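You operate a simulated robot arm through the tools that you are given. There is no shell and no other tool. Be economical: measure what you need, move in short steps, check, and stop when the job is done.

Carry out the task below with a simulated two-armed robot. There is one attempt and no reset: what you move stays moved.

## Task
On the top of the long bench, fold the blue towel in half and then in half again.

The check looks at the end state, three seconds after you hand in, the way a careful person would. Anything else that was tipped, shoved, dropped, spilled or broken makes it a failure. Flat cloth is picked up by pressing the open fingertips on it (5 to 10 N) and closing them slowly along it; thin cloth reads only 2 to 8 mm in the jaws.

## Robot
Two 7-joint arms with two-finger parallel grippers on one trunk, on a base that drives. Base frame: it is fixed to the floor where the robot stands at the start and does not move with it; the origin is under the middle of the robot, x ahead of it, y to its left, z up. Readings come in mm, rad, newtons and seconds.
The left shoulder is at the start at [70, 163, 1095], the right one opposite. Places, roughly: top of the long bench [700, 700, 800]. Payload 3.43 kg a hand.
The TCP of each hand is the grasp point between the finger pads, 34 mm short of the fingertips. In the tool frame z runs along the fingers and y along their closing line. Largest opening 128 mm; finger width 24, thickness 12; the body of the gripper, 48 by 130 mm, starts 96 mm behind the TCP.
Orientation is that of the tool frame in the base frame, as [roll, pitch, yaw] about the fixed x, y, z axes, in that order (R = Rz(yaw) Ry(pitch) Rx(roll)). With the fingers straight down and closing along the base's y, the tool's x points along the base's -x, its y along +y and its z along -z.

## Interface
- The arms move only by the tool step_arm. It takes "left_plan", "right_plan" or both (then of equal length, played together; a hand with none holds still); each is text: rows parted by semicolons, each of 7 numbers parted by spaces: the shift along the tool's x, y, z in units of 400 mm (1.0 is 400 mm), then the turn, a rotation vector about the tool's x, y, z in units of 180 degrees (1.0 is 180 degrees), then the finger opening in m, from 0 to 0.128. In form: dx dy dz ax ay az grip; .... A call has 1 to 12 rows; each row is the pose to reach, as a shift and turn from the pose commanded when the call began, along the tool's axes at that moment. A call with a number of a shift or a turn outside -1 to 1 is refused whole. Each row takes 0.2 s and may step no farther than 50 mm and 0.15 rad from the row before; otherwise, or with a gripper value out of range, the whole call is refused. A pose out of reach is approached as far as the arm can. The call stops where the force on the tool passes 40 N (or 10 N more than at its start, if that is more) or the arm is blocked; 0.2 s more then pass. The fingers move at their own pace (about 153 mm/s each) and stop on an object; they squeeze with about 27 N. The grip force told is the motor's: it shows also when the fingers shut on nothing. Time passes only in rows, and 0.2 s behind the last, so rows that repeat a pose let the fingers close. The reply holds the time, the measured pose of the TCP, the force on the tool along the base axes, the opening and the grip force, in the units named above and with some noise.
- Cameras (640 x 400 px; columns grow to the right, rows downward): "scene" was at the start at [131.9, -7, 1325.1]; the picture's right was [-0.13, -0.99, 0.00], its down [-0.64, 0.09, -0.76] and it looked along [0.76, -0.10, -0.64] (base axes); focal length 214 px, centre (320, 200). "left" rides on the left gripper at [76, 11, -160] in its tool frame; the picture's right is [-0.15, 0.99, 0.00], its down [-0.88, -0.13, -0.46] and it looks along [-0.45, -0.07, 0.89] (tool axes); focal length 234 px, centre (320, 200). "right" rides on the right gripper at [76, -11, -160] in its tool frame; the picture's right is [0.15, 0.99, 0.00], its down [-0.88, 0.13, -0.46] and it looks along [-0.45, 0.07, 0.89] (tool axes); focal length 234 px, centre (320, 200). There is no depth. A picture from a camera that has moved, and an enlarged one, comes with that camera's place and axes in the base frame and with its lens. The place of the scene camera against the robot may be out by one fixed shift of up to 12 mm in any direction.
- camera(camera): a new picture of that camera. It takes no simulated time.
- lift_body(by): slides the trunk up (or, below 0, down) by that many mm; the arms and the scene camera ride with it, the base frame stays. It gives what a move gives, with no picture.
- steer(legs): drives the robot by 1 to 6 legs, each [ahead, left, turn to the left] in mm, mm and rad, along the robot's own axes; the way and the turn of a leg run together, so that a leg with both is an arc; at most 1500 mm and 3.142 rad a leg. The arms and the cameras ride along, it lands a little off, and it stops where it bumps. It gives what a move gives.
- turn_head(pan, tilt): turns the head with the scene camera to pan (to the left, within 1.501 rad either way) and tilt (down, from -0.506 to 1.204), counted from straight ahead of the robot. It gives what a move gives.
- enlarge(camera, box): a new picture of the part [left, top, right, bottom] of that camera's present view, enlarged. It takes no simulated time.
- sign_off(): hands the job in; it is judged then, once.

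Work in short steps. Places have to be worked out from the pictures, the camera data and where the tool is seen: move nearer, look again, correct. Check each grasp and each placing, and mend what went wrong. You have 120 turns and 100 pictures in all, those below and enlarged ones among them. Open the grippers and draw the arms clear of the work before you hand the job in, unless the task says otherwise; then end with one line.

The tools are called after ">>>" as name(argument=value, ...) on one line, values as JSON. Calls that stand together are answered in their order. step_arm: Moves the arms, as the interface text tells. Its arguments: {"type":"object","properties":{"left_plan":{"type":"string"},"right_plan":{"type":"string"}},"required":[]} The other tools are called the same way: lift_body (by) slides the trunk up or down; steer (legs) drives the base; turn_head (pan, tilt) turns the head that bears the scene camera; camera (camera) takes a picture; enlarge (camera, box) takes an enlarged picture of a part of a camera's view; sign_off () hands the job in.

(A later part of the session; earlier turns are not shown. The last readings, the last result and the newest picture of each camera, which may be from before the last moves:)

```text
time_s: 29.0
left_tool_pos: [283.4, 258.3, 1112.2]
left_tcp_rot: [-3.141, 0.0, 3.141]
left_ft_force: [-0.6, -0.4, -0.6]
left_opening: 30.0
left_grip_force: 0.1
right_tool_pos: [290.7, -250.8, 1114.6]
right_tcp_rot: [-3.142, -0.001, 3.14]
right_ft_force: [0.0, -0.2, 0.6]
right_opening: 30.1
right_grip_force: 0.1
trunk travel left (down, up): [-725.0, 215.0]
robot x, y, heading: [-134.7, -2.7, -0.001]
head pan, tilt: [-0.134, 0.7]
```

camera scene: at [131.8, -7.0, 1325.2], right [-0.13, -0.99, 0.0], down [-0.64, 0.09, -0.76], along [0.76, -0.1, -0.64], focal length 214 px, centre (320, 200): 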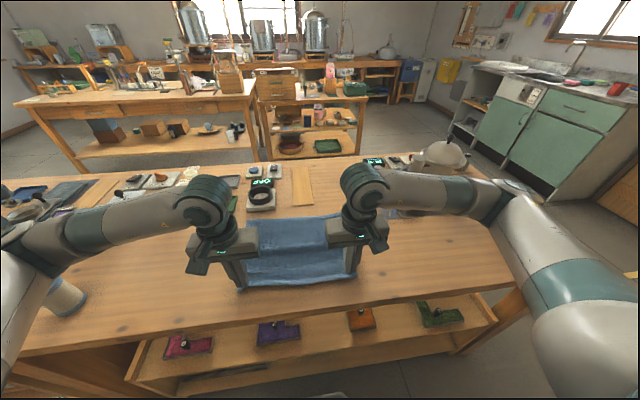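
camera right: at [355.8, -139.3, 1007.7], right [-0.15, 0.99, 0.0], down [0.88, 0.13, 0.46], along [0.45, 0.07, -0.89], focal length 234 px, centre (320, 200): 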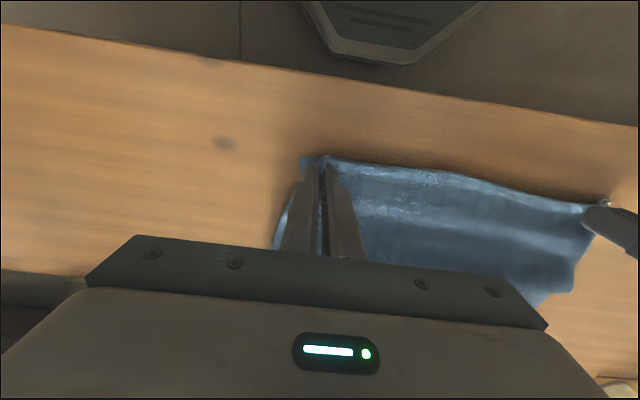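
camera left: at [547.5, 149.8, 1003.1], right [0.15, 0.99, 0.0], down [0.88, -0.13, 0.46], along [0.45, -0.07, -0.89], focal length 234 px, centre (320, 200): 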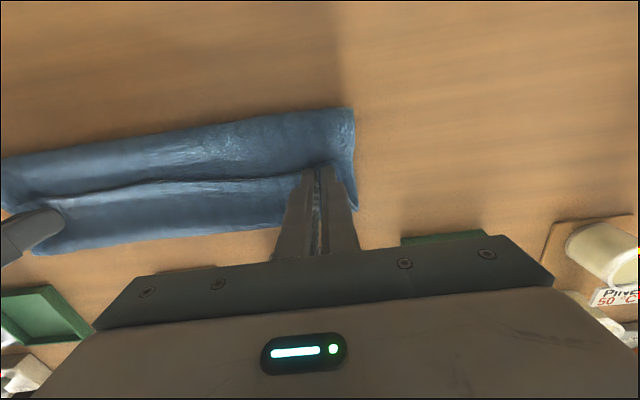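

Next, both hands go above the far corners at z≈885.

>>> step_arm(left_plan="-0.0864 -0.025 0.0516 0 0 0 0.03; -0.1728 -0.05 0.1032 0 0 0 0.03; -0.2592 -0.075 0.1548 0 0 0 0.03; -0.3456 -0.1 0.2064 0 0 0 0.03; -0.432 -0.125 0.258 0 0 0 0.03; -0.5184 -0.15 0.3096 0 0 0 0.03; -0.6048 -0.175 0.3612 0 0 0 0.03; -0.6912 -0.2 0.4128 0 0 0 0.03; -0.7776 -0.225 0.4644 0 0 0 0.03; -0.864 -0.25 0.516 0 0 0 0.03; -0.95 -0.275 0.5675 0 0 0 0.03; -0.95 -0.275 0.5675 0 0 0 0.03", right_plan="-0.0841 0.023 0.0523 0 0 0 0.03; -0.1682 0.0459 0.1046 0 0 0 0.03; -0.2523 0.0689 0.1569 0 0 0 0.03; -0.3364 0.0918 0.2092 0 0 0 0.03; -0.4205 0.1148 0.2615 0 0 0 0.03; -0.5046 0.1377 0.3138 0 0 0 0.03; -0.5887 0.1607 0.3661 0 0 0 0.03; -0.6728 0.1836 0.4184 0 0 0 0.03; -0.7569 0.2066 0.4707 0 0 0 0.03; -0.841 0.2295 0.523 0 0 0 0.03; -0.925 0.2525 0.575 0 0 0 0.03; -0.925 0.2525 0.575 0 0 0 0.03")

>>> camera(camera="right")

>>> camera(camera="left")

```text
time_s: 31.6
left_tool_pos: [659.2, 146.9, 889.3]
left_tcp_rot: [3.141, 0.002, 3.138]
left_ft_force: [-0.4, 0.2, 0.0]
left_opening: 30.1
left_grip_force: 0.1
right_tool_pos: [662.0, -147.7, 884.9]
right_tcp_rot: [-3.14, 0.001, -3.14]
right_ft_force: [0.1, 0.1, 1.0]
right_opening: 30.0
right_grip_force: 0.1
trunk travel left (down, up): [-725.0, 215.0]
robot x, y, heading: [-132.6, 2.9, -0.002]
head pan, tilt: [-0.134, 0.7]
```

```text
67 pictures are left
camera right: at [587.8, -158.0, 1044.1], right [-0.15, 0.99, 0.0], down [0.88, 0.13, 0.46], along [0.45, 0.07, -0.89], focal length 234 px, centre (320, 200)
```

right: 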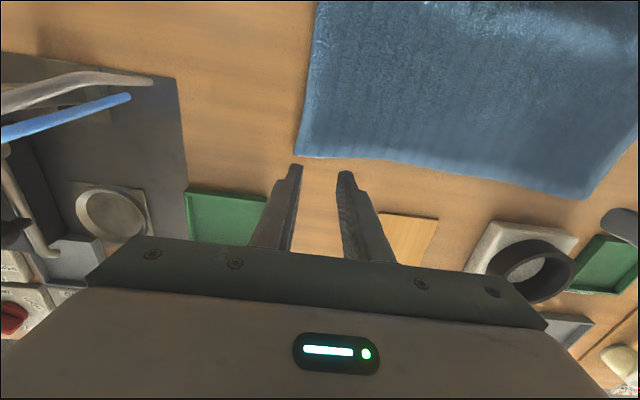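

```text
66 pictures are left
camera left: at [584.2, 158.0, 1048.7], right [0.15, 0.99, 0.0], down [0.88, -0.13, 0.46], along [0.45, -0.07, -0.89], focal length 234 px, centre (320, 200)
```

left: 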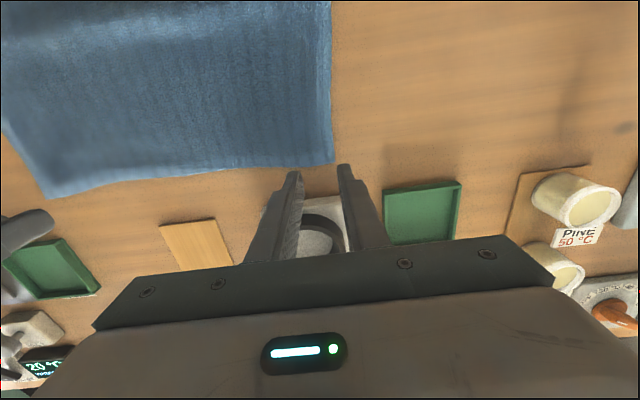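

Far corners are at about [660,−171] and [664,160]. I'll move just inside them and down to z≈842.

>>> step_arm(left_plan="0.015 -0.025 0.05 0 0 0 0.03; 0.015 -0.025 0.09 0 0 0 0.03; 0.015 -0.025 0.1175 0 0 0 0.03; 0.015 -0.025 0.1175 0 0 0 0.03", right_plan="0.0325 0 0.05 0 0 0 0.03; 0.0325 0 0.09 0 0 0 0.03; 0.0325 0 0.1075 0 0 0 0.03; 0.0325 0 0.1075 0 0 0 0.03")

>>> camera(camera="right")

>>> camera(camera="left")

```text
time_s: 32.6
left_tool_pos: [654.5, 136.3, 840.4]
left_tcp_rot: [3.141, 0.0, 3.141]
left_ft_force: [-0.1, -0.6, 0.5]
left_opening: 30.0
left_grip_force: 0.1
right_tool_pos: [647.9, -149.9, 841.1]
right_tcp_rot: [-3.14, 0.001, 3.138]
right_ft_force: [-0.7, 0.1, 0.5]
right_opening: 29.9
right_grip_force: 0.1
trunk travel left (down, up): [-725.0, 215.0]
robot x, y, heading: [-133.0, 2.1, -0.005]
head pan, tilt: [-0.134, 0.7]
```

```text
65 pictures are left
camera right: at [572.8, -159.3, 999.6], right [-0.15, 0.99, 0.0], down [0.88, 0.13, 0.46], along [0.45, 0.07, -0.89], focal length 234 px, centre (320, 200)
```

right: 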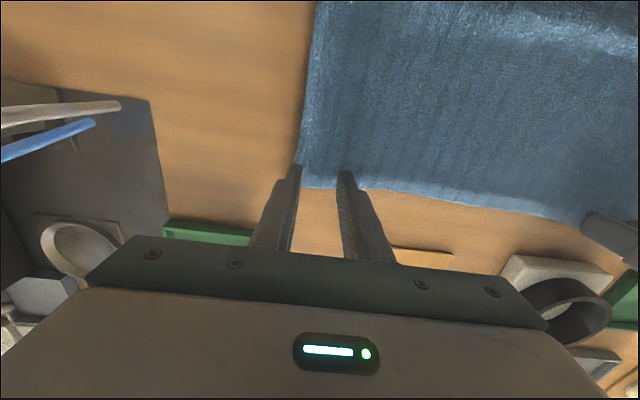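

```text
64 pictures are left
camera left: at [580.2, 149.1, 998.6], right [0.15, 0.99, 0.0], down [0.88, -0.13, 0.46], along [0.45, -0.07, -0.89], focal length 234 px, centre (320, 200)
```

left: 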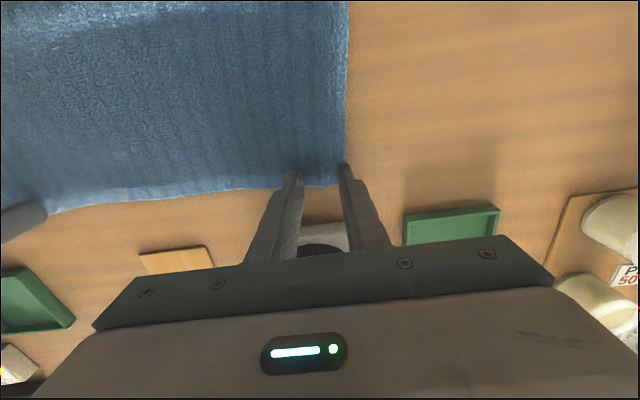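

The outer fingers sit right on the side edges, so I'll shift inward 7–8 mm and lower to touch.

>>> step_arm(left_plan="0 -0.016 0 0 0 0 0.03; 0 -0.016 0.006 0 0 0 0.03; 0 -0.016 0.0085 0 0 0 0.03; 0 -0.016 0.0085 0 0 0 0.03", right_plan="0 0.02 0 0 0 0 0.03; 0 0.02 0.006 0 0 0 0.03; 0 0.02 0.0085 0 0 0 0.03; 0 0.02 0.0085 0 0 0 0.03")

```text
time_s: 33.6
left_tool_pos: [655.1, 130.5, 837.3]
left_tcp_rot: [3.141, 0.001, 3.139]
left_ft_force: [2.2, 0.1, 8.1]
left_opening: 29.5
left_grip_force: 0.1
right_tool_pos: [647.1, -142.3, 838.6]
right_tcp_rot: [-3.141, 0.0, 3.139]
right_ft_force: [0.9, -0.2, 1.1]
right_opening: 29.8
right_grip_force: 0.0
trunk travel left (down, up): [-725.0, 215.0]
robot x, y, heading: [-136.9, -0.1, -0.002]
head pan, tilt: [-0.134, 0.7]
```

The left presses with 8 N. I'll lower the right about 2.5 mm and close both slowly.

>>> step_arm(left_plan="0 0 0.001 0 0 0 0.03; 0 0 0.002 0 0 0 0.026; 0 0 0.002 0 0 0 0.022; 0 0 0.002 0 0 0 0.018; 0 0 0.002 0 0 0 0.014; 0 0 0.002 0 0 0 0.01; 0 0 0.002 0 0 0 0.006; 0 0 0.002 0 0 0 0.003; 0 0 0.002 0 0 0 0; 0 0 0.002 0 0 0 0", right_plan="0 0 0.008 0 0 0 0.03; 0 0 0.008 0 0 0 0.026; 0 0 0.008 0 0 0 0.022; 0 0 0.008 0 0 0 0.018; 0 0 0.008 0 0 0 0.014; 0 0 0.008 0 0 0 0.01; 0 0 0.008 0 0 0 0.006; 0 0 0.008 0 0 0 0.003; 0 0 0.008 0 0 0 0; 0 0 0.008 0 0 0 0")

>>> camera(camera="right")

>>> camera(camera="left")

```text
time_s: 35.8
left_tool_pos: [654.6, 131.5, 836.4]
left_tcp_rot: [-3.138, 0.001, 3.14]
left_ft_force: [-0.5, -13.7, 10.8]
left_opening: 3.8
left_grip_force: 27.6
right_tool_pos: [645.1, -140.1, 836.6]
right_tcp_rot: [3.14, 0.001, 3.141]
right_ft_force: [0.0, 14.3, 11.7]
right_opening: 3.7
right_grip_force: 26.9
trunk travel left (down, up): [-725.0, 215.0]
robot x, y, heading: [-130.6, 0.2, -0.002]
head pan, tilt: [-0.134, 0.7]
```

```text
63 pictures are left
camera right: at [570.5, -150.7, 996.3], right [-0.15, 0.99, 0.0], down [0.88, 0.13, 0.46], along [0.45, 0.07, -0.89], focal length 234 px, centre (320, 200)
```

right: 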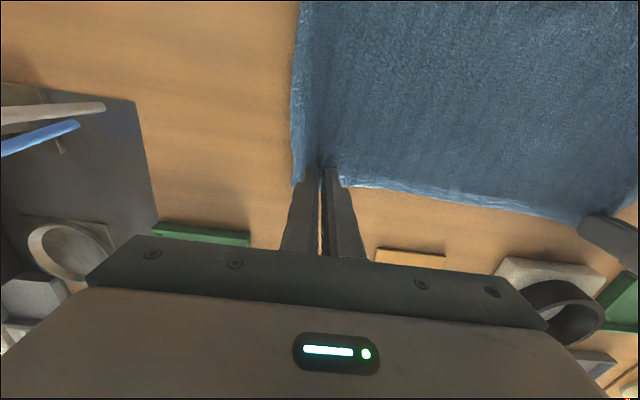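

```text
62 pictures are left
camera left: at [579.4, 143.3, 996.1], right [0.15, 0.99, 0.0], down [0.88, -0.13, 0.46], along [0.45, -0.07, -0.89], focal length 234 px, centre (320, 200)
```

left: 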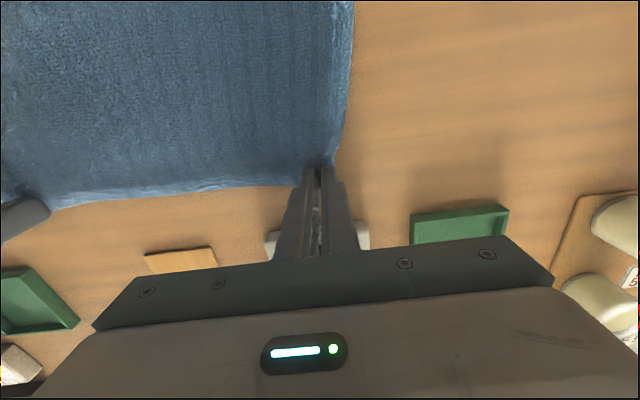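

Both corners are held (3.8 and 3.7 mm). I'll swing the far edge up and over toward the robot in an arc about x≈535, turning the fingers with the cloth, and stop a little above the near edge.

>>> step_arm(left_plan="0.025 -0.01 -0.075 0 0 0 0; 0.077 -0.01 -0.15 0 -0.0255 0 0; 0.1475 -0.01 -0.211 0 -0.0573 0 0; 0.231 -0.01 -0.254 0 -0.0891 0 0; 0.319 -0.01 -0.269 0 -0.121 0 0; 0.409 -0.01 -0.248 0 -0.1528 0 0; 0.4865 -0.01 -0.1985 0 -0.1846 0 0; 0.5535 -0.01 -0.136 0 -0.2165 0 0; 0.6 -0.005 -0.0755 0 -0.2483 0 0; 0.6 -0.005 -0.0755 0 -0.2483 0 0", right_plan="0.025 0.01 -0.075 0 0 0 0; 0.077 0.01 -0.15 0 -0.0255 0 0; 0.1475 0.01 -0.211 0 -0.0573 0 0; 0.231 0.01 -0.254 0 -0.0891 0 0; 0.319 0.01 -0.269 0 -0.121 0 0; 0.409 0.01 -0.248 0 -0.1528 0 0; 0.4865 0.01 -0.1985 0 -0.1846 0 0; 0.5535 0.01 -0.136 0 -0.2165 0 0; 0.6 0.005 -0.0755 0 -0.2483 0 0; 0.6 0.005 -0.0755 0 -0.2483 0 0")

>>> camera(camera="scene")

>>> camera(camera="right")

```text
time_s: 38.0
left_tool_pos: [417.5, 126.9, 861.6]
left_tcp_rot: [-3.139, 0.78, -3.141]
left_ft_force: [0.2, -3.6, 0.4]
left_opening: 3.5
left_grip_force: 26.9
right_tool_pos: [403.4, -135.0, 866.0]
right_tcp_rot: [3.137, 0.781, 3.138]
right_ft_force: [-0.6, 4.0, -0.7]
right_opening: 3.4
right_grip_force: 26.7
trunk travel left (down, up): [-725.0, 215.0]
robot x, y, heading: [-133.4, 2.3, -0.004]
head pan, tilt: [-0.134, 0.7]
```

```text
61 pictures are left
camera scene: at [0.4, -7.5, 1475.1], right [-0.14, -0.99, 0.0], down [-0.64, 0.09, -0.76], along [0.76, -0.1, -0.64], focal length 214 px, centre (320, 200)
```

scene: 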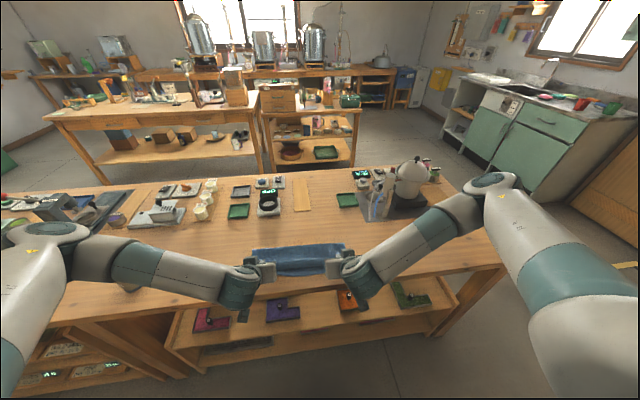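

```text
60 pictures are left
camera right: at [238.4, -145.1, 925.1], right [-0.1, 0.99, -0.1], down [0.3, 0.13, 0.94], along [0.95, 0.07, -0.31], focal length 234 px, centre (320, 200)
```

right: 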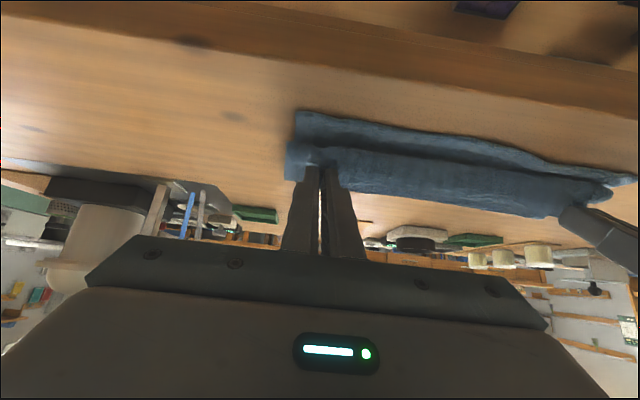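

The fold is going well with the hands rotated. I'll turn them further and pull the edge taut, down and toward the robot.

>>> step_arm(left_plan="0.024 0 -0.002 0 -0.028 0 0; 0.047 0 -0.003 0 -0.056 0 0; 0.071 0 -0.004 0 -0.084 0 0; 0.094 0 -0.005 0 -0.111 0 0; 0.094 0 -0.005 0 -0.111 0 0", right_plan="0.022 0 0.005 0 -0.028 0 0; 0.043 0 0.01 0 -0.056 0 0; 0.065 0 0.014 0 -0.084 0 0; 0.086 0 0.019 0 -0.111 0 0; 0.086 0 0.019 0 -0.111 0 0")

>>> camera(camera="right")

>>> enlarge(camera="scene", box=[200, 200, 400, 325])

```text
time_s: 39.2
left_tool_pos: [386.6, 67.7, 880.0]
left_tcp_rot: [3.131, 1.123, -3.141]
left_ft_force: [-3.5, 29.3, 1.9]
left_opening: 3.5
left_grip_force: 27.1
left hand out of reach, approached as far as the arm can: row 1, 2, 3, 4, 5
right_tool_pos: [385.1, -68.0, 881.9]
right_tcp_rot: [-3.118, 1.123, -3.136]
right_ft_force: [3.0, -28.5, -1.9]
right_opening: 3.3
right_grip_force: 26.9
right hand out of reach, approached as far as the arm can: row 1, 2, 3, 4, 5
trunk travel left (down, up): [-725.0, 215.0]
robot x, y, heading: [-134.6, 0.2, -0.001]
head pan, tilt: [-0.134, 0.7]
```

```text
59 pictures are left
camera right: at [209.4, -74.4, 882.2], right [-0.05, 0.99, -0.14], down [-0.03, 0.14, 0.99], along [1.0, 0.05, 0.02], focal length 234 px, centre (320, 200)
```

right: 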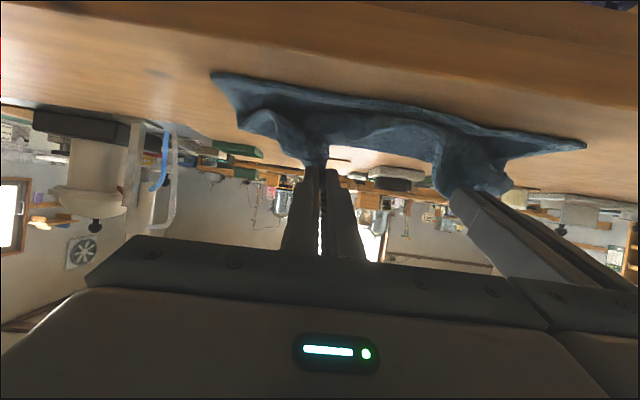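

```text
3.20 times, centred on (300, 262) of scene
camera zoom: at [0.4, -5.3, 1475.2], right [-0.14, -0.99, 0.0], down [-0.64, 0.09, -0.76], along [0.76, -0.1, -0.64], focal length 686 px, centre (384, 0)
```

zoom: 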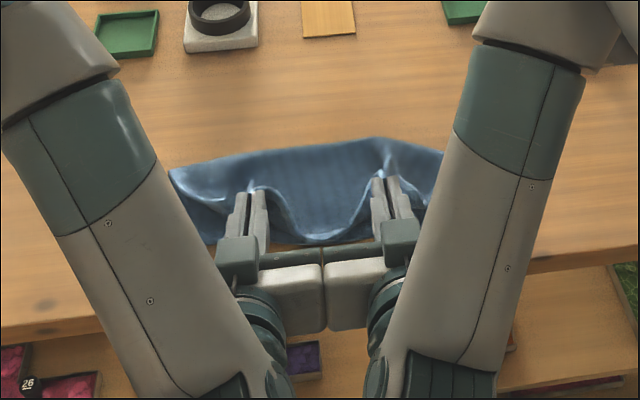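

That pose was out of reach, and the hands drew inward and touched each other. I'll reverse to the previous pose straight away.

>>> step_arm(left_plan="-0.024 0 0.01 0 0.028 0 0; -0.047 0 0.02 0 0.056 0 0; -0.071 0 0.03 0 0.084 0 0; -0.095 0 0.04 0 0.111 0 0; -0.095 0 0.04 0 0.111 0 0", right_plan="-0.022 0 0.003 0 0.028 0 0; -0.044 0 0.006 0 0.056 0 0; -0.066 0 0.008 0 0.084 0 0; -0.087 0 0.011 0 0.111 0 0; -0.087 0 0.011 0 0.111 0 0")

>>> camera(camera="right")

>>> enlarge(camera="scene", box=[200, 200, 400, 325])

```text
time_s: 40.4
left_tool_pos: [418.1, 66.7, 907.7]
left_tcp_rot: [-3.141, 0.779, -3.142]
left_ft_force: [0.2, 0.5, -0.5]
left_opening: 3.5
left_grip_force: 27.0
right_tool_pos: [405.5, -65.1, 912.5]
right_tcp_rot: [-3.141, 0.779, 3.139]
right_ft_force: [0.6, 0.5, 0.4]
right_opening: 3.6
right_grip_force: 27.0
trunk travel left (down, up): [-725.0, 215.0]
robot x, y, heading: [-131.1, 0.2, -0.003]
head pan, tilt: [-0.134, 0.7]
```

```text
57 pictures are left
camera right: at [240.1, -74.9, 972.7], right [-0.1, 0.99, -0.1], down [0.31, 0.13, 0.94], along [0.95, 0.07, -0.32], focal length 234 px, centre (320, 200)
```

right: 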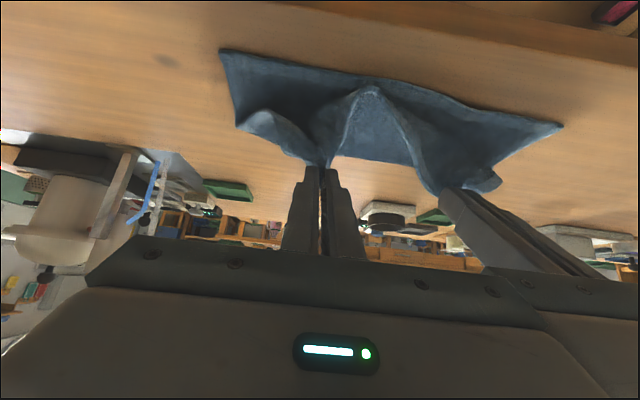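

```text
3.20 times, centred on (300, 262) of scene
camera zoom: at [0.8, -7.1, 1475.1], right [-0.14, -0.99, 0.0], down [-0.64, 0.09, -0.76], along [0.76, -0.1, -0.64], focal length 686 px, centre (384, 0)
```

zoom: 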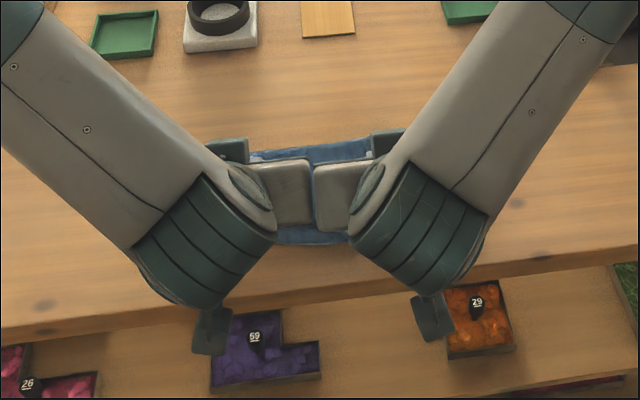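

The hands are back but too close together and higher. I'll spread them back out to the corner spacing and lower to where they were.

>>> step_arm(left_plan="0 0.05 0 0 0 0 0; 0 0.1 0 0 0 0 0; 0 0.153 0 0 0 0 0; 0.039 0.153 0.039 0 0 0 0; 0.077 0.153 0.078 0 0 0 0; 0.077 0.153 0.078 0 0 0 0", right_plan="0 -0.058 0 0 0 0 0; 0 -0.115 0 0 0 0 0; 0 -0.175 0 0 0 0 0; 0.039 -0.175 0.039 0 0 0 0; 0.077 -0.175 0.078 0 0 0 0; 0.077 -0.175 0.078 0 0 0 0")

>>> camera(camera="right")

>>> enlarge(camera="scene", box=[200, 200, 400, 325])

```text
time_s: 41.8
left_tool_pos: [417.2, 127.0, 865.3]
left_tcp_rot: [3.141, 0.78, 3.141]
left_ft_force: [-0.3, -2.1, 0.8]
left_opening: 3.5
left_grip_force: 27.6
right_tool_pos: [407.3, -134.0, 869.4]
right_tcp_rot: [3.141, 0.78, 3.14]
right_ft_force: [0.9, 1.6, -0.2]
right_opening: 3.5
right_grip_force: 27.4
trunk travel left (down, up): [-725.0, 215.0]
robot x, y, heading: [-129.5, -0.7, -0.003]
head pan, tilt: [-0.134, 0.7]
```

```text
55 pictures are left
camera right: at [241.2, -143.1, 929.0], right [-0.1, 0.99, -0.1], down [0.31, 0.13, 0.94], along [0.95, 0.07, -0.32], focal length 234 px, centre (320, 200)
```

right: 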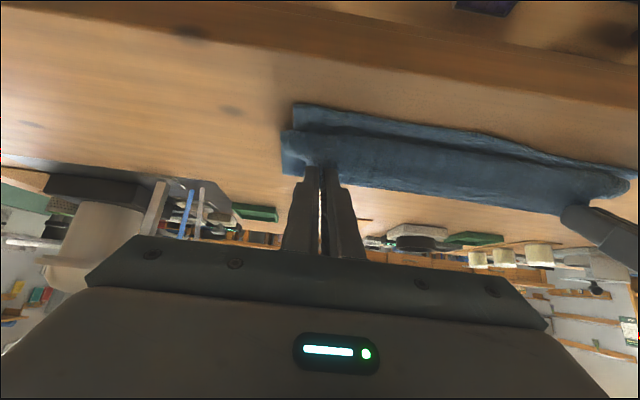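

```text
3.20 times, centred on (300, 262) of scene
camera zoom: at [-0.3, -7.1, 1475.3], right [-0.14, -0.99, 0.0], down [-0.64, 0.09, -0.76], along [0.76, -0.1, -0.64], focal length 686 px, centre (384, 0)
```

zoom: 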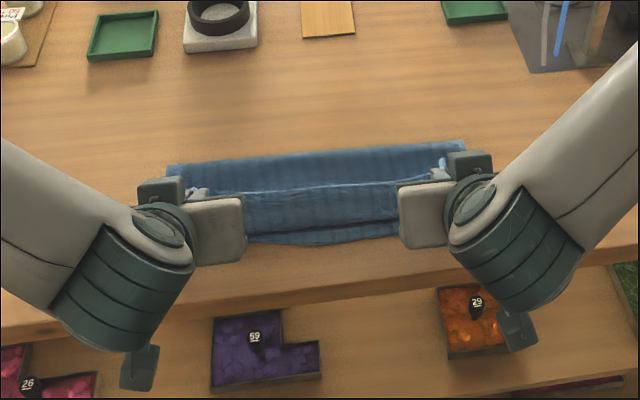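

The cloth is restored, and the top edge is folded back about 35 mm in the loop. The arms are near their limit here, so I'll reduce the tilt a little while pulling down and toward the robot to take the loop out.

>>> step_arm(left_plan="0.01 0 0 0 0.028 0 0; 0.03 0 0.01 0 0.057 0 0; 0.0595 0 0.02 0 0.057 0 0; 0.0595 0 0.02 0 0.057 0 0", right_plan="0.01 0 0 0 0.028 0 0; 0.033 0 0.013 0 0.057 0 0; 0.067 0 0.027 0 0.057 0 0; 0.067 0 0.027 0 0.057 0 0")

>>> camera(camera="right")

>>> enlarge(camera="scene", box=[200, 200, 400, 325])

```text
time_s: 42.8
left_tool_pos: [404.3, 127.9, 843.1]
left_tcp_rot: [-3.139, 0.604, -3.142]
left_ft_force: [2.2, -2.0, 8.0]
left_opening: 3.3
left_grip_force: 27.0
right_tool_pos: [395.4, -133.7, 842.0]
right_tcp_rot: [3.141, 0.604, 3.139]
right_ft_force: [3.1, 3.4, 11.2]
right_opening: 3.5
right_grip_force: 27.5
trunk travel left (down, up): [-725.0, 215.0]
robot x, y, heading: [-128.4, -1.9, 0.001]
head pan, tilt: [-0.134, 0.7]
```

```text
53 pictures are left
camera right: at [243.7, -143.6, 931.0], right [-0.12, 0.99, -0.08], down [0.47, 0.13, 0.87], along [0.88, 0.07, -0.48], focal length 234 px, centre (320, 200)
```

right: 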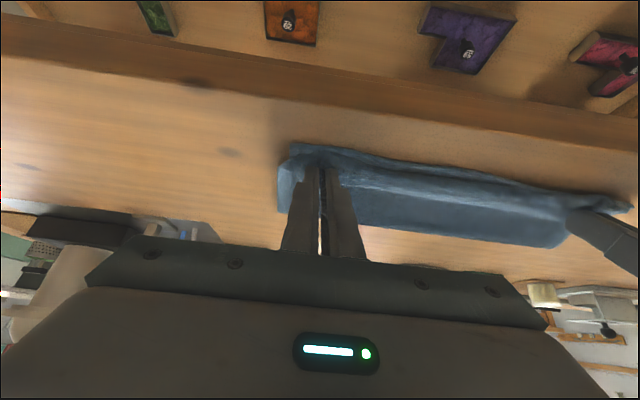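

```text
3.20 times, centred on (300, 262) of scene
camera zoom: at [-0.6, -6.9, 1475.5], right [-0.14, -0.99, 0.0], down [-0.64, 0.09, -0.77], along [0.76, -0.1, -0.64], focal length 686 px, centre (384, 0)
```

zoom: 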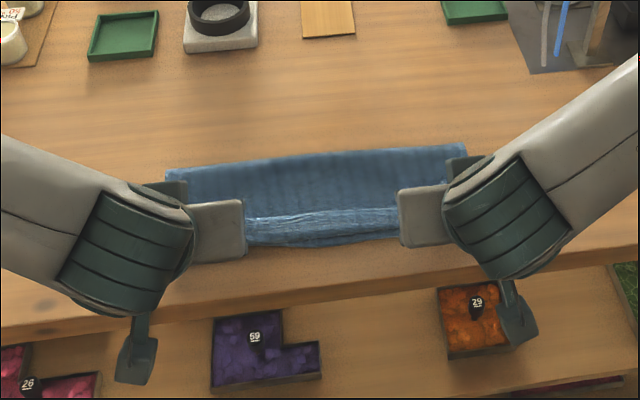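

The loop is much smaller now: only a ~20 mm hem is turned at the near edge. I'll open, withdraw along the fingers, and look.

>>> step_arm(left_plan="0 0 0 0 0 0 0.02; 0 0 0 0 0 0 0.03; 0 0 -0.05 0 0 0 0.03; -0.04 0 -0.12 0 0 0 0.03; -0.08 0.05 -0.19 0 0 0 0.03; -0.12 0.12 -0.25 0 0 0 0.03", right_plan="0 0 0 0 0 0 0.02; 0 0 0 0 0 0 0.03; 0 0 -0.05 0 0 0 0.03; -0.04 0 -0.12 0 0 0 0.03; -0.08 -0.05 -0.19 0 0 0 0.03; -0.12 -0.12 -0.25 0 0 0 0.03")

>>> camera(camera="right")

>>> enlarge(camera="scene", box=[200, 200, 400, 325])

```text
time_s: 44.2
left_tool_pos: [387.9, 179.0, 952.9]
left_tcp_rot: [-3.139, 0.602, 3.14]
left_ft_force: [0.0, -0.3, 0.2]
left_opening: 29.9
left_grip_force: 0.0
right_tool_pos: [376.7, -183.7, 954.6]
right_tcp_rot: [-3.141, 0.602, 3.14]
right_ft_force: [-0.3, 0.1, 0.8]
right_opening: 30.0
right_grip_force: 0.1
trunk travel left (down, up): [-725.0, 215.0]
robot x, y, heading: [-131.8, -1.1, 0.0]
head pan, tilt: [-0.134, 0.7]
```

```text
51 pictures are left
camera right: at [224.3, -192.4, 1042.3], right [-0.12, 0.99, -0.08], down [0.47, 0.13, 0.87], along [0.88, 0.07, -0.48], focal length 234 px, centre (320, 200)
```

right: 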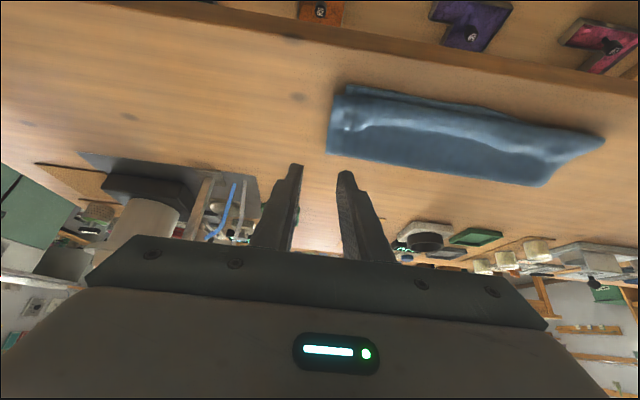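

```text
3.20 times, centred on (300, 262) of scene
camera zoom: at [-2.7, -6.6, 1475.4], right [-0.14, -0.99, 0.0], down [-0.64, 0.09, -0.77], along [0.76, -0.1, -0.64], focal length 686 px, centre (384, 0)
```

zoom: 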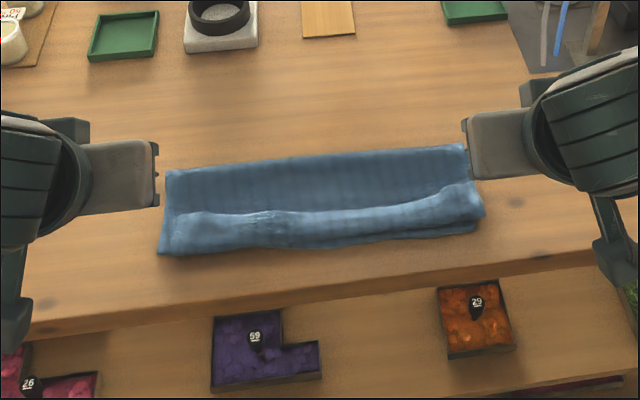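

The fold looks much better. I'll zoom in to see how the near hem lies.

>>> enlarge(camera="scene", box=[245, 238, 357, 308])

>>> enlarge(camera="right", box=[300, 60, 620, 210])

>>> camera(camera="left")

```text
5.71 times, centred on (301, 273) of scene
camera zoom: at [-2.7, -6.6, 1475.4], right [-0.14, -0.99, 0.0], down [-0.64, 0.09, -0.77], along [0.76, -0.1, -0.64], focal length 1226 px, centre (429, -217)
```

zoom: 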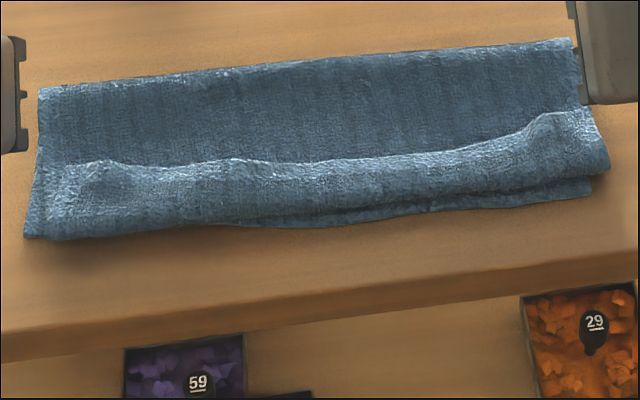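

```text
2.00 times, centred on (460, 135) of right
camera zoom: at [224.3, -192.4, 1042.3], right [-0.12, 0.99, -0.08], down [0.47, 0.13, 0.87], along [0.88, 0.07, -0.48], focal length 468 px, centre (40, 330)
```

zoom: 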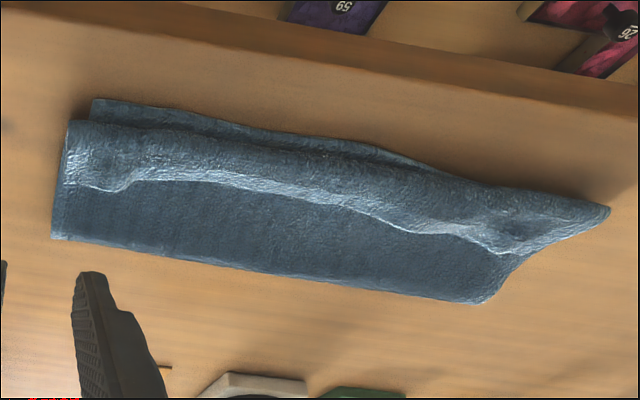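

```text
47 pictures are left
camera left: at [234.5, 190.9, 1040.5], right [0.12, 0.99, 0.08], down [0.47, -0.13, 0.87], along [0.88, -0.07, -0.48], focal length 234 px, centre (320, 200)
```

left: 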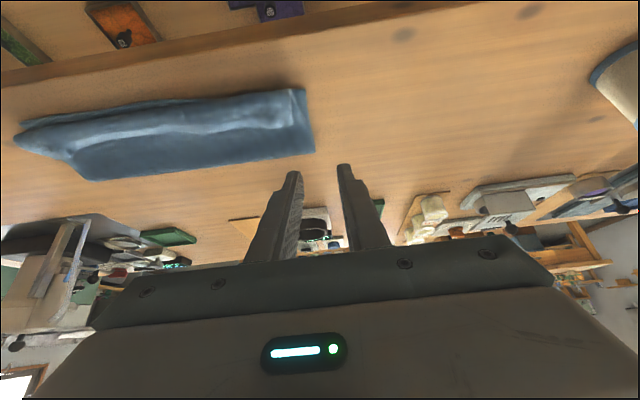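

The top layer still has a ~40 mm turned-up hem: its edge is at x≈442, the crease at 402, and the back fold at 507. I'll regrasp that hem edge with the hands leaning away from the robot, so there's much more wrist rotation available when relaying it. I'm tilting the hands now, high above.

>>> step_arm(left_plan="-0.0057 -0.0098 0.02 0 0.0414 0 0.03; -0.0114 -0.0195 0.04 0 0.0828 0 0.03; -0.0171 -0.0293 0.06 0 0.1242 0 0.03; -0.0228 -0.039 0.08 0 0.1656 0 0.03; -0.0285 -0.0488 0.1 0 0.207 0 0.03; -0.0342 -0.0585 0.12 0 0.2484 0 0.03; -0.0399 -0.0683 0.14 0 0.2898 0 0.03; -0.0456 -0.078 0.16 0 0.3312 0 0.03; -0.0513 -0.0878 0.18 0 0.3726 0 0.03; -0.057 -0.0975 0.2 0 0.414 0 0.03; -0.057 -0.0975 0.2 0 0.414 0 0.03", right_plan="-0.0077 0.011 0.022 0 0.0414 0 0.03; -0.0153 0.022 0.0439 0 0.0828 0 0.03; -0.023 0.033 0.0659 0 0.1242 0 0.03; -0.0307 0.044 0.0878 0 0.1656 0 0.03; -0.0384 0.055 0.1098 0 0.207 0 0.03; -0.046 0.066 0.1317 0 0.2484 0 0.03; -0.0537 0.077 0.1537 0 0.2898 0 0.03; -0.0614 0.088 0.1756 0 0.3312 0 0.03; -0.069 0.099 0.1976 0 0.3726 0 0.03; -0.0767 0.11 0.2195 0 0.414 0 0.03; -0.0767 0.11 0.2195 0 0.414 0 0.03")

>>> camera(camera="right")

>>> camera(camera="left")

```text
time_s: 46.6
left_tool_pos: [452.0, 135.5, 899.4]
left_tcp_rot: [-3.139, -0.702, 3.14]
left_ft_force: [0.1, 0.2, -0.1]
left_opening: 29.9
left_grip_force: 0.0
right_tool_pos: [449.0, -138.4, 895.6]
right_tcp_rot: [3.14, -0.699, -3.142]
right_ft_force: [-1.2, 0.0, 0.1]
right_opening: 30.2
right_grip_force: 0.0
trunk travel left (down, up): [-725.0, 215.0]
robot x, y, heading: [-133.1, 3.7, -0.005]
head pan, tilt: [-0.134, 0.7]
```

```text
46 pictures are left
camera right: at [496.3, -148.9, 1066.3], right [-0.11, 0.99, 0.1], down [0.97, 0.13, -0.22], along [-0.23, 0.07, -0.97], focal length 234 px, centre (320, 200)
```

right: 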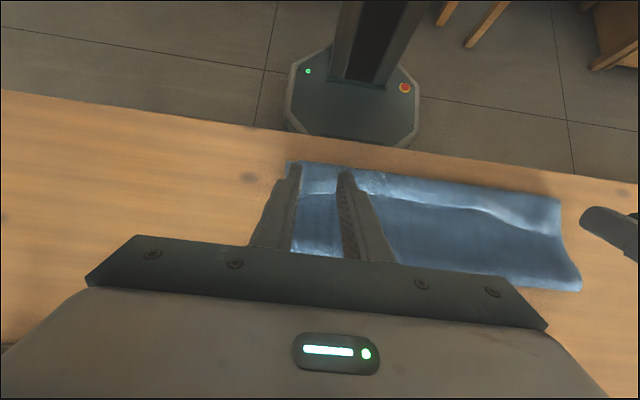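

```text
45 pictures are left
camera left: at [497.1, 148.5, 1069.6], right [0.11, 0.99, -0.1], down [0.97, -0.13, -0.22], along [-0.23, -0.07, -0.97], focal length 234 px, centre (320, 200)
```

left: 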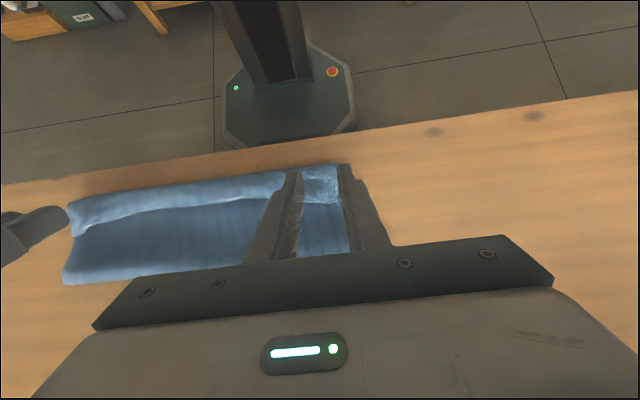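

The hem edge lies at x≈428 on the right and 435 on the left. I'll bring the tilted fingers down to just above it.

>>> step_arm(left_plan="-0.03 0 0.053 0 0 0 0.03; -0.059 0 0.105 0 0 0 0.03; -0.059 0 0.105 0 0 0 0.03", right_plan="-0.025 0 0.05 0 0 0 0.03; -0.049 0 0.101 0 0 0 0.03; -0.049 0 0.101 0 0 0 0.03")

>>> camera(camera="right")

>>> camera(camera="left")

```text
time_s: 47.4
left_tool_pos: [443.7, 138.3, 850.3]
left_tcp_rot: [3.141, -0.7, 3.14]
left_ft_force: [1.6, 0.3, -0.6]
left_opening: 29.9
left_grip_force: 0.1
right_tool_pos: [442.1, -137.3, 851.3]
right_tcp_rot: [3.141, -0.7, 3.141]
right_ft_force: [-0.6, -0.9, 0.3]
right_opening: 29.9
right_grip_force: 0.0
trunk travel left (down, up): [-725.0, 215.0]
robot x, y, heading: [-131.3, -2.2, -0.001]
head pan, tilt: [-0.134, 0.7]
```

```text
44 pictures are left
camera right: at [488.4, -147.9, 1021.7], right [-0.11, 0.99, 0.09], down [0.97, 0.13, -0.22], along [-0.23, 0.07, -0.97], focal length 234 px, centre (320, 200)
```

right: 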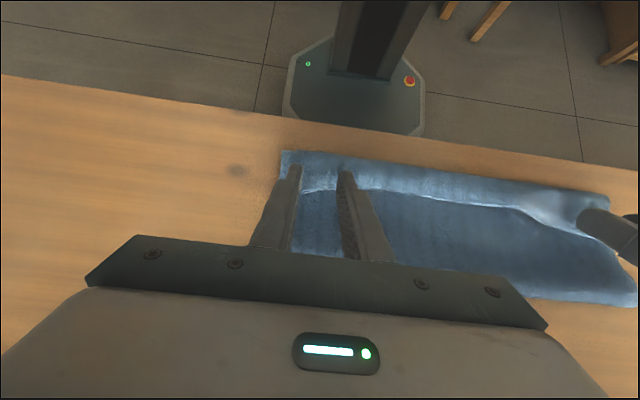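

```text
43 pictures are left
camera left: at [489.9, 149.7, 1021.2], right [0.11, 0.99, -0.09], down [0.97, -0.13, -0.22], along [-0.23, -0.07, -0.97], focal length 234 px, centre (320, 200)
```

left: 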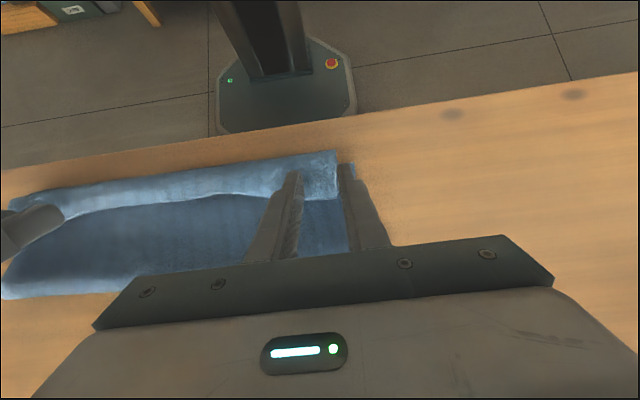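

I'll shift both inward slightly, move the right 5 mm onto the hem, and come down to touch.

>>> step_arm(left_plan="0 -0.02 0 0 0 0 0.03; -0.0064 -0.02 0.0077 0 0 0 0.03; -0.0064 -0.02 0.0077 0 0 0 0.03", right_plan="0 0.0125 0 0 0 0 0.03; 0.003 0.0125 0.0157 0 0 0 0.03; 0.003 0.0125 0.0157 0 0 0 0.03")

```text
time_s: 48.2
left_tool_pos: [444.0, 129.7, 846.2]
left_tcp_rot: [-3.141, -0.7, 3.139]
left_ft_force: [-0.1, 0.2, 1.1]
left_opening: 29.8
left_grip_force: 0.1
right_tool_pos: [437.1, -132.8, 848.6]
right_tcp_rot: [-3.141, -0.7, 3.14]
right_ft_force: [-0.8, 0.4, -0.1]
right_opening: 30.0
right_grip_force: 0.2
trunk travel left (down, up): [-725.0, 215.0]
robot x, y, heading: [-131.1, 3.3, 0.006]
head pan, tilt: [-0.134, 0.7]
```

Barely any contact yet, so down another 3 mm on the left and 5 mm on the right.

>>> step_arm(left_plan="-0.0024 0 0.0029 0 0 0 0.03; -0.0048 0 0.0057 0 0 0 0.03; -0.0048 0 0.0057 0 0 0 0.03", right_plan="-0.004 0 0.0048 0 0 0 0.03; -0.008 0 0.0096 0 0 0 0.03; -0.008 0 0.0096 0 0 0 0.03")

```text
time_s: 49.0
left_tool_pos: [443.9, 128.7, 843.1]
left_tcp_rot: [-3.141, -0.7, 3.14]
left_ft_force: [0.2, 0.2, 1.4]
left_opening: 29.7
left_grip_force: 0.0
right_tool_pos: [437.1, -133.7, 843.8]
right_tcp_rot: [3.141, -0.7, 3.139]
right_ft_force: [0.1, 0.4, 0.8]
right_opening: 29.7
right_grip_force: 0.1
trunk travel left (down, up): [-725.0, 215.0]
robot x, y, heading: [-133.0, -0.1, -0.005]
head pan, tilt: [-0.134, 0.7]
```

Force is still only about 1 N; I'll lower both 3 mm more.

>>> step_arm(left_plan="-0.0024 0 0.0029 0 0 0 0.03; -0.0048 0 0.0057 0 0 0 0.03; -0.0048 0 0.0057 0 0 0 0.03", right_plan="-0.0024 0 0.0029 0 0 0 0.03; -0.0048 0 0.0057 0 0 0 0.03; -0.0048 0 0.0057 0 0 0 0.03")

```text
time_s: 49.8
left_tool_pos: [442.5, 128.6, 840.9]
left_tcp_rot: [3.139, -0.699, 3.14]
left_ft_force: [1.2, 0.3, 4.3]
left_opening: 29.7
left_grip_force: 0.1
right_tool_pos: [436.7, -134.6, 840.9]
right_tcp_rot: [-3.14, -0.7, 3.14]
right_ft_force: [1.6, 0.9, 5.7]
right_opening: 29.5
right_grip_force: 0.1
trunk travel left (down, up): [-725.0, 215.0]
robot x, y, heading: [-132.2, 4.4, -0.002]
head pan, tilt: [-0.134, 0.7]
```

Contact is 4–6 N. I'll press about 1 mm more and close slowly.

>>> step_arm(left_plan="-0.002 0 0.0024 0 0 0 0.03; -0.002 0 0.0024 0 0 0 0.026; -0.002 0 0.0024 0 0 0 0.022; -0.002 0 0.0024 0 0 0 0.018; -0.002 0 0.0024 0 0 0 0.014; -0.002 0 0.0024 0 0 0 0.01; -0.002 0 0.0024 0 0 0 0.006; -0.002 0 0.0024 0 0 0 0.003; -0.002 0 0.0024 0 0 0 0; -0.002 0 0.0024 0 0 0 0", right_plan="-0.001 0 0.0012 0 0 0 0.03; -0.001 0 0.0012 0 0 0 0.026; -0.001 0 0.0012 0 0 0 0.022; -0.001 0 0.0012 0 0 0 0.018; -0.001 0 0.0012 0 0 0 0.014; -0.001 0 0.0012 0 0 0 0.01; -0.001 0 0.0012 0 0 0 0.006; -0.001 0 0.0012 0 0 0 0.003; -0.001 0 0.0012 0 0 0 0; -0.001 0 0.0012 0 0 0 0")

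>>> camera(camera="right")

>>> camera(camera="left")

```text
time_s: 52.0
left_tool_pos: [441.6, 127.6, 840.7]
left_tcp_rot: [-3.141, -0.698, 3.14]
left_ft_force: [1.3, -1.5, 7.3]
left_opening: 7.7
left_grip_force: 26.9
right_tool_pos: [434.3, -133.7, 841.3]
right_tcp_rot: [-3.141, -0.699, 3.14]
right_ft_force: [-0.1, -1.6, 7.4]
right_opening: 2.8
right_grip_force: 27.0
trunk travel left (down, up): [-725.0, 215.0]
robot x, y, heading: [-132.6, 0.9, -0.003]
head pan, tilt: [-0.134, 0.7]
```

```text
42 pictures are left
camera right: at [481.3, -144.2, 1011.5], right [-0.11, 0.99, 0.09], down [0.97, 0.13, -0.22], along [-0.23, 0.07, -0.97], focal length 234 px, centre (320, 200)
```

right: 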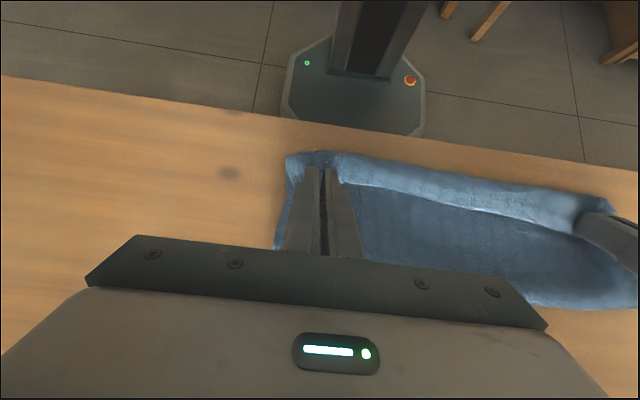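

```text
41 pictures are left
camera left: at [487.8, 140.5, 1011.0], right [0.11, 0.99, -0.09], down [0.97, -0.13, -0.22], along [-0.23, -0.07, -0.97], focal length 234 px, centre (320, 200)
```

left: 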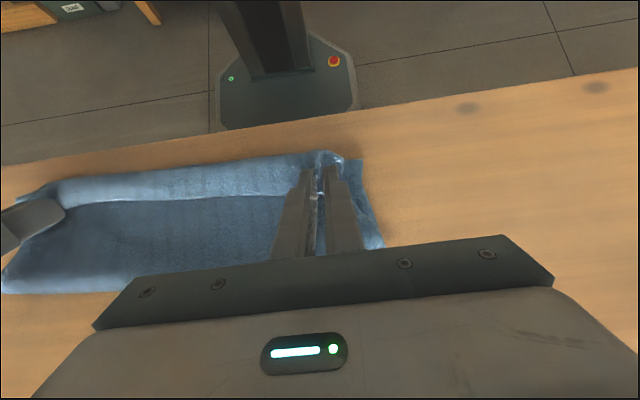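

The right reads 2.8 mm and the left 7.7 mm, which may be more than one layer. I'll lift 60 mm and look.

>>> step_arm(left_plan="0.034 0 -0.07 0 0 0 0; 0.068 0 -0.139 0 0 0 0; 0.068 0 -0.139 0 0 0 0", right_plan="0.034 0 -0.07 0 0 0 0; 0.068 0 -0.139 0 0 0 0; 0.068 0 -0.139 0 0 0 0")

>>> camera(camera="right")

>>> camera(camera="left")

>>> enlarge(camera="scene", box=[200, 200, 400, 325])

```text
time_s: 52.8
left_tool_pos: [457.6, 129.3, 901.1]
left_tcp_rot: [3.14, -0.702, -3.141]
left_ft_force: [0.0, -0.2, -0.2]
left_opening: 7.2
left_grip_force: 26.8
right_tool_pos: [450.8, -131.9, 901.3]
right_tcp_rot: [3.141, -0.701, 3.138]
right_ft_force: [0.4, 1.2, -0.3]
right_opening: 3.1
right_grip_force: 26.8
trunk travel left (down, up): [-725.0, 215.0]
robot x, y, heading: [-132.9, -2.4, -0.002]
head pan, tilt: [-0.134, 0.7]
```

```text
40 pictures are left
camera right: at [497.0, -143.3, 1072.1], right [-0.11, 0.99, 0.09], down [0.97, 0.13, -0.22], along [-0.23, 0.07, -0.97], focal length 234 px, centre (320, 200)
```

right: 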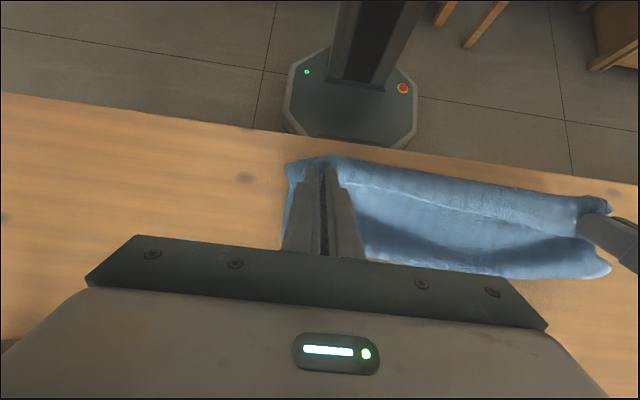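

```text
39 pictures are left
camera left: at [504.0, 142.8, 1071.0], right [0.11, 0.99, -0.09], down [0.97, -0.13, -0.22], along [-0.23, -0.07, -0.97], focal length 234 px, centre (320, 200)
```

left: 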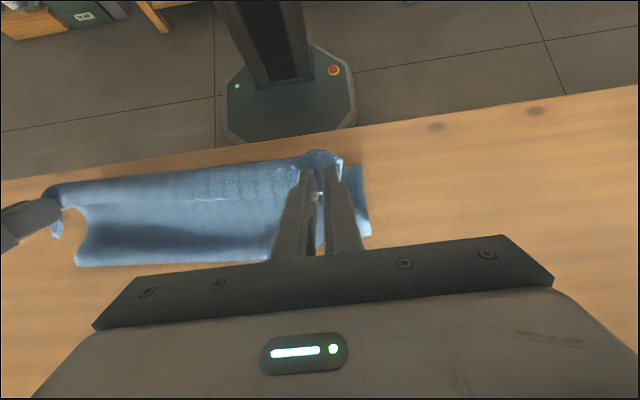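

```text
3.20 times, centred on (300, 262) of scene
camera zoom: at [1.4, -7.0, 1475.0], right [-0.14, -0.99, 0.0], down [-0.64, 0.09, -0.76], along [0.76, -0.1, -0.65], focal length 686 px, centre (384, 0)
```

zoom: 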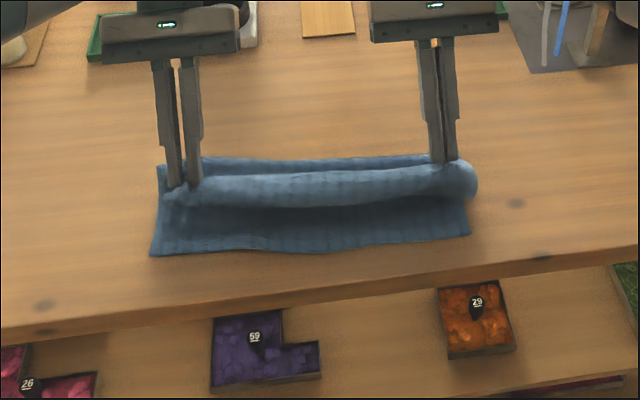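

Only the top layer lifted. I'll raise another 60 mm to see whether the hem has opened.

>>> step_arm(left_plan="0.034 0 -0.07 0 0 0 0; 0.068 0 -0.139 0 0 0 0; 0.068 0 -0.139 0 0 0 0", right_plan="0.034 0 -0.07 0 0 0 0; 0.068 0 -0.139 0 0 0 0; 0.068 0 -0.139 0 0 0 0")

>>> enlarge(camera="scene", box=[220, 190, 380, 290])

>>> camera(camera="left")

```text
time_s: 53.6
left_tool_pos: [473.9, 131.7, 962.4]
left_tcp_rot: [3.141, -0.702, 3.138]
left_ft_force: [-0.2, 0.8, -0.2]
left_opening: 7.2
left_grip_force: 27.0
right_tool_pos: [465.9, -131.3, 960.0]
right_tcp_rot: [3.141, -0.701, 3.141]
right_ft_force: [0.5, 0.3, 0.0]
right_opening: 2.9
right_grip_force: 27.1
trunk travel left (down, up): [-725.0, 215.0]
robot x, y, heading: [-135.6, 0.3, -0.001]
head pan, tilt: [-0.134, 0.7]
```

```text
4.00 times, centred on (300, 240) of scene
camera zoom: at [1.2, -7.2, 1475.0], right [-0.14, -0.99, 0.0], down [-0.64, 0.09, -0.76], along [0.76, -0.1, -0.65], focal length 858 px, centre (400, 40)
```

zoom: 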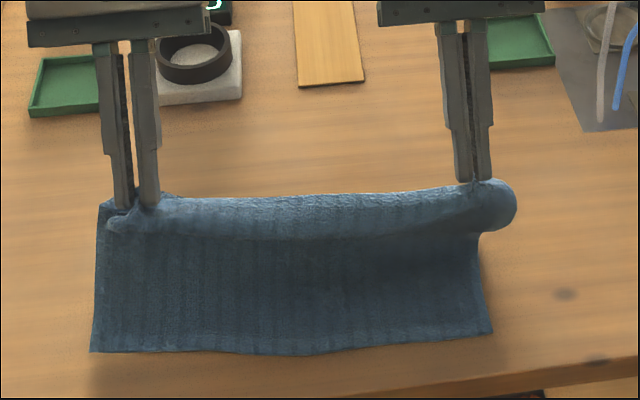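

```text
36 pictures are left
camera left: at [519.7, 143.4, 1133.0], right [0.11, 0.99, -0.09], down [0.97, -0.13, -0.22], along [-0.23, -0.07, -0.97], focal length 234 px, centre (320, 200)
```

left: 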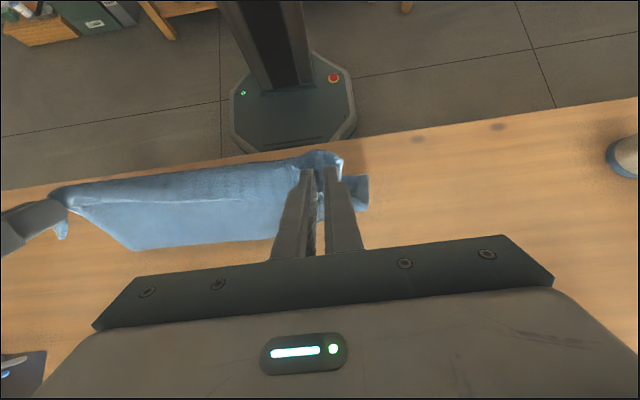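

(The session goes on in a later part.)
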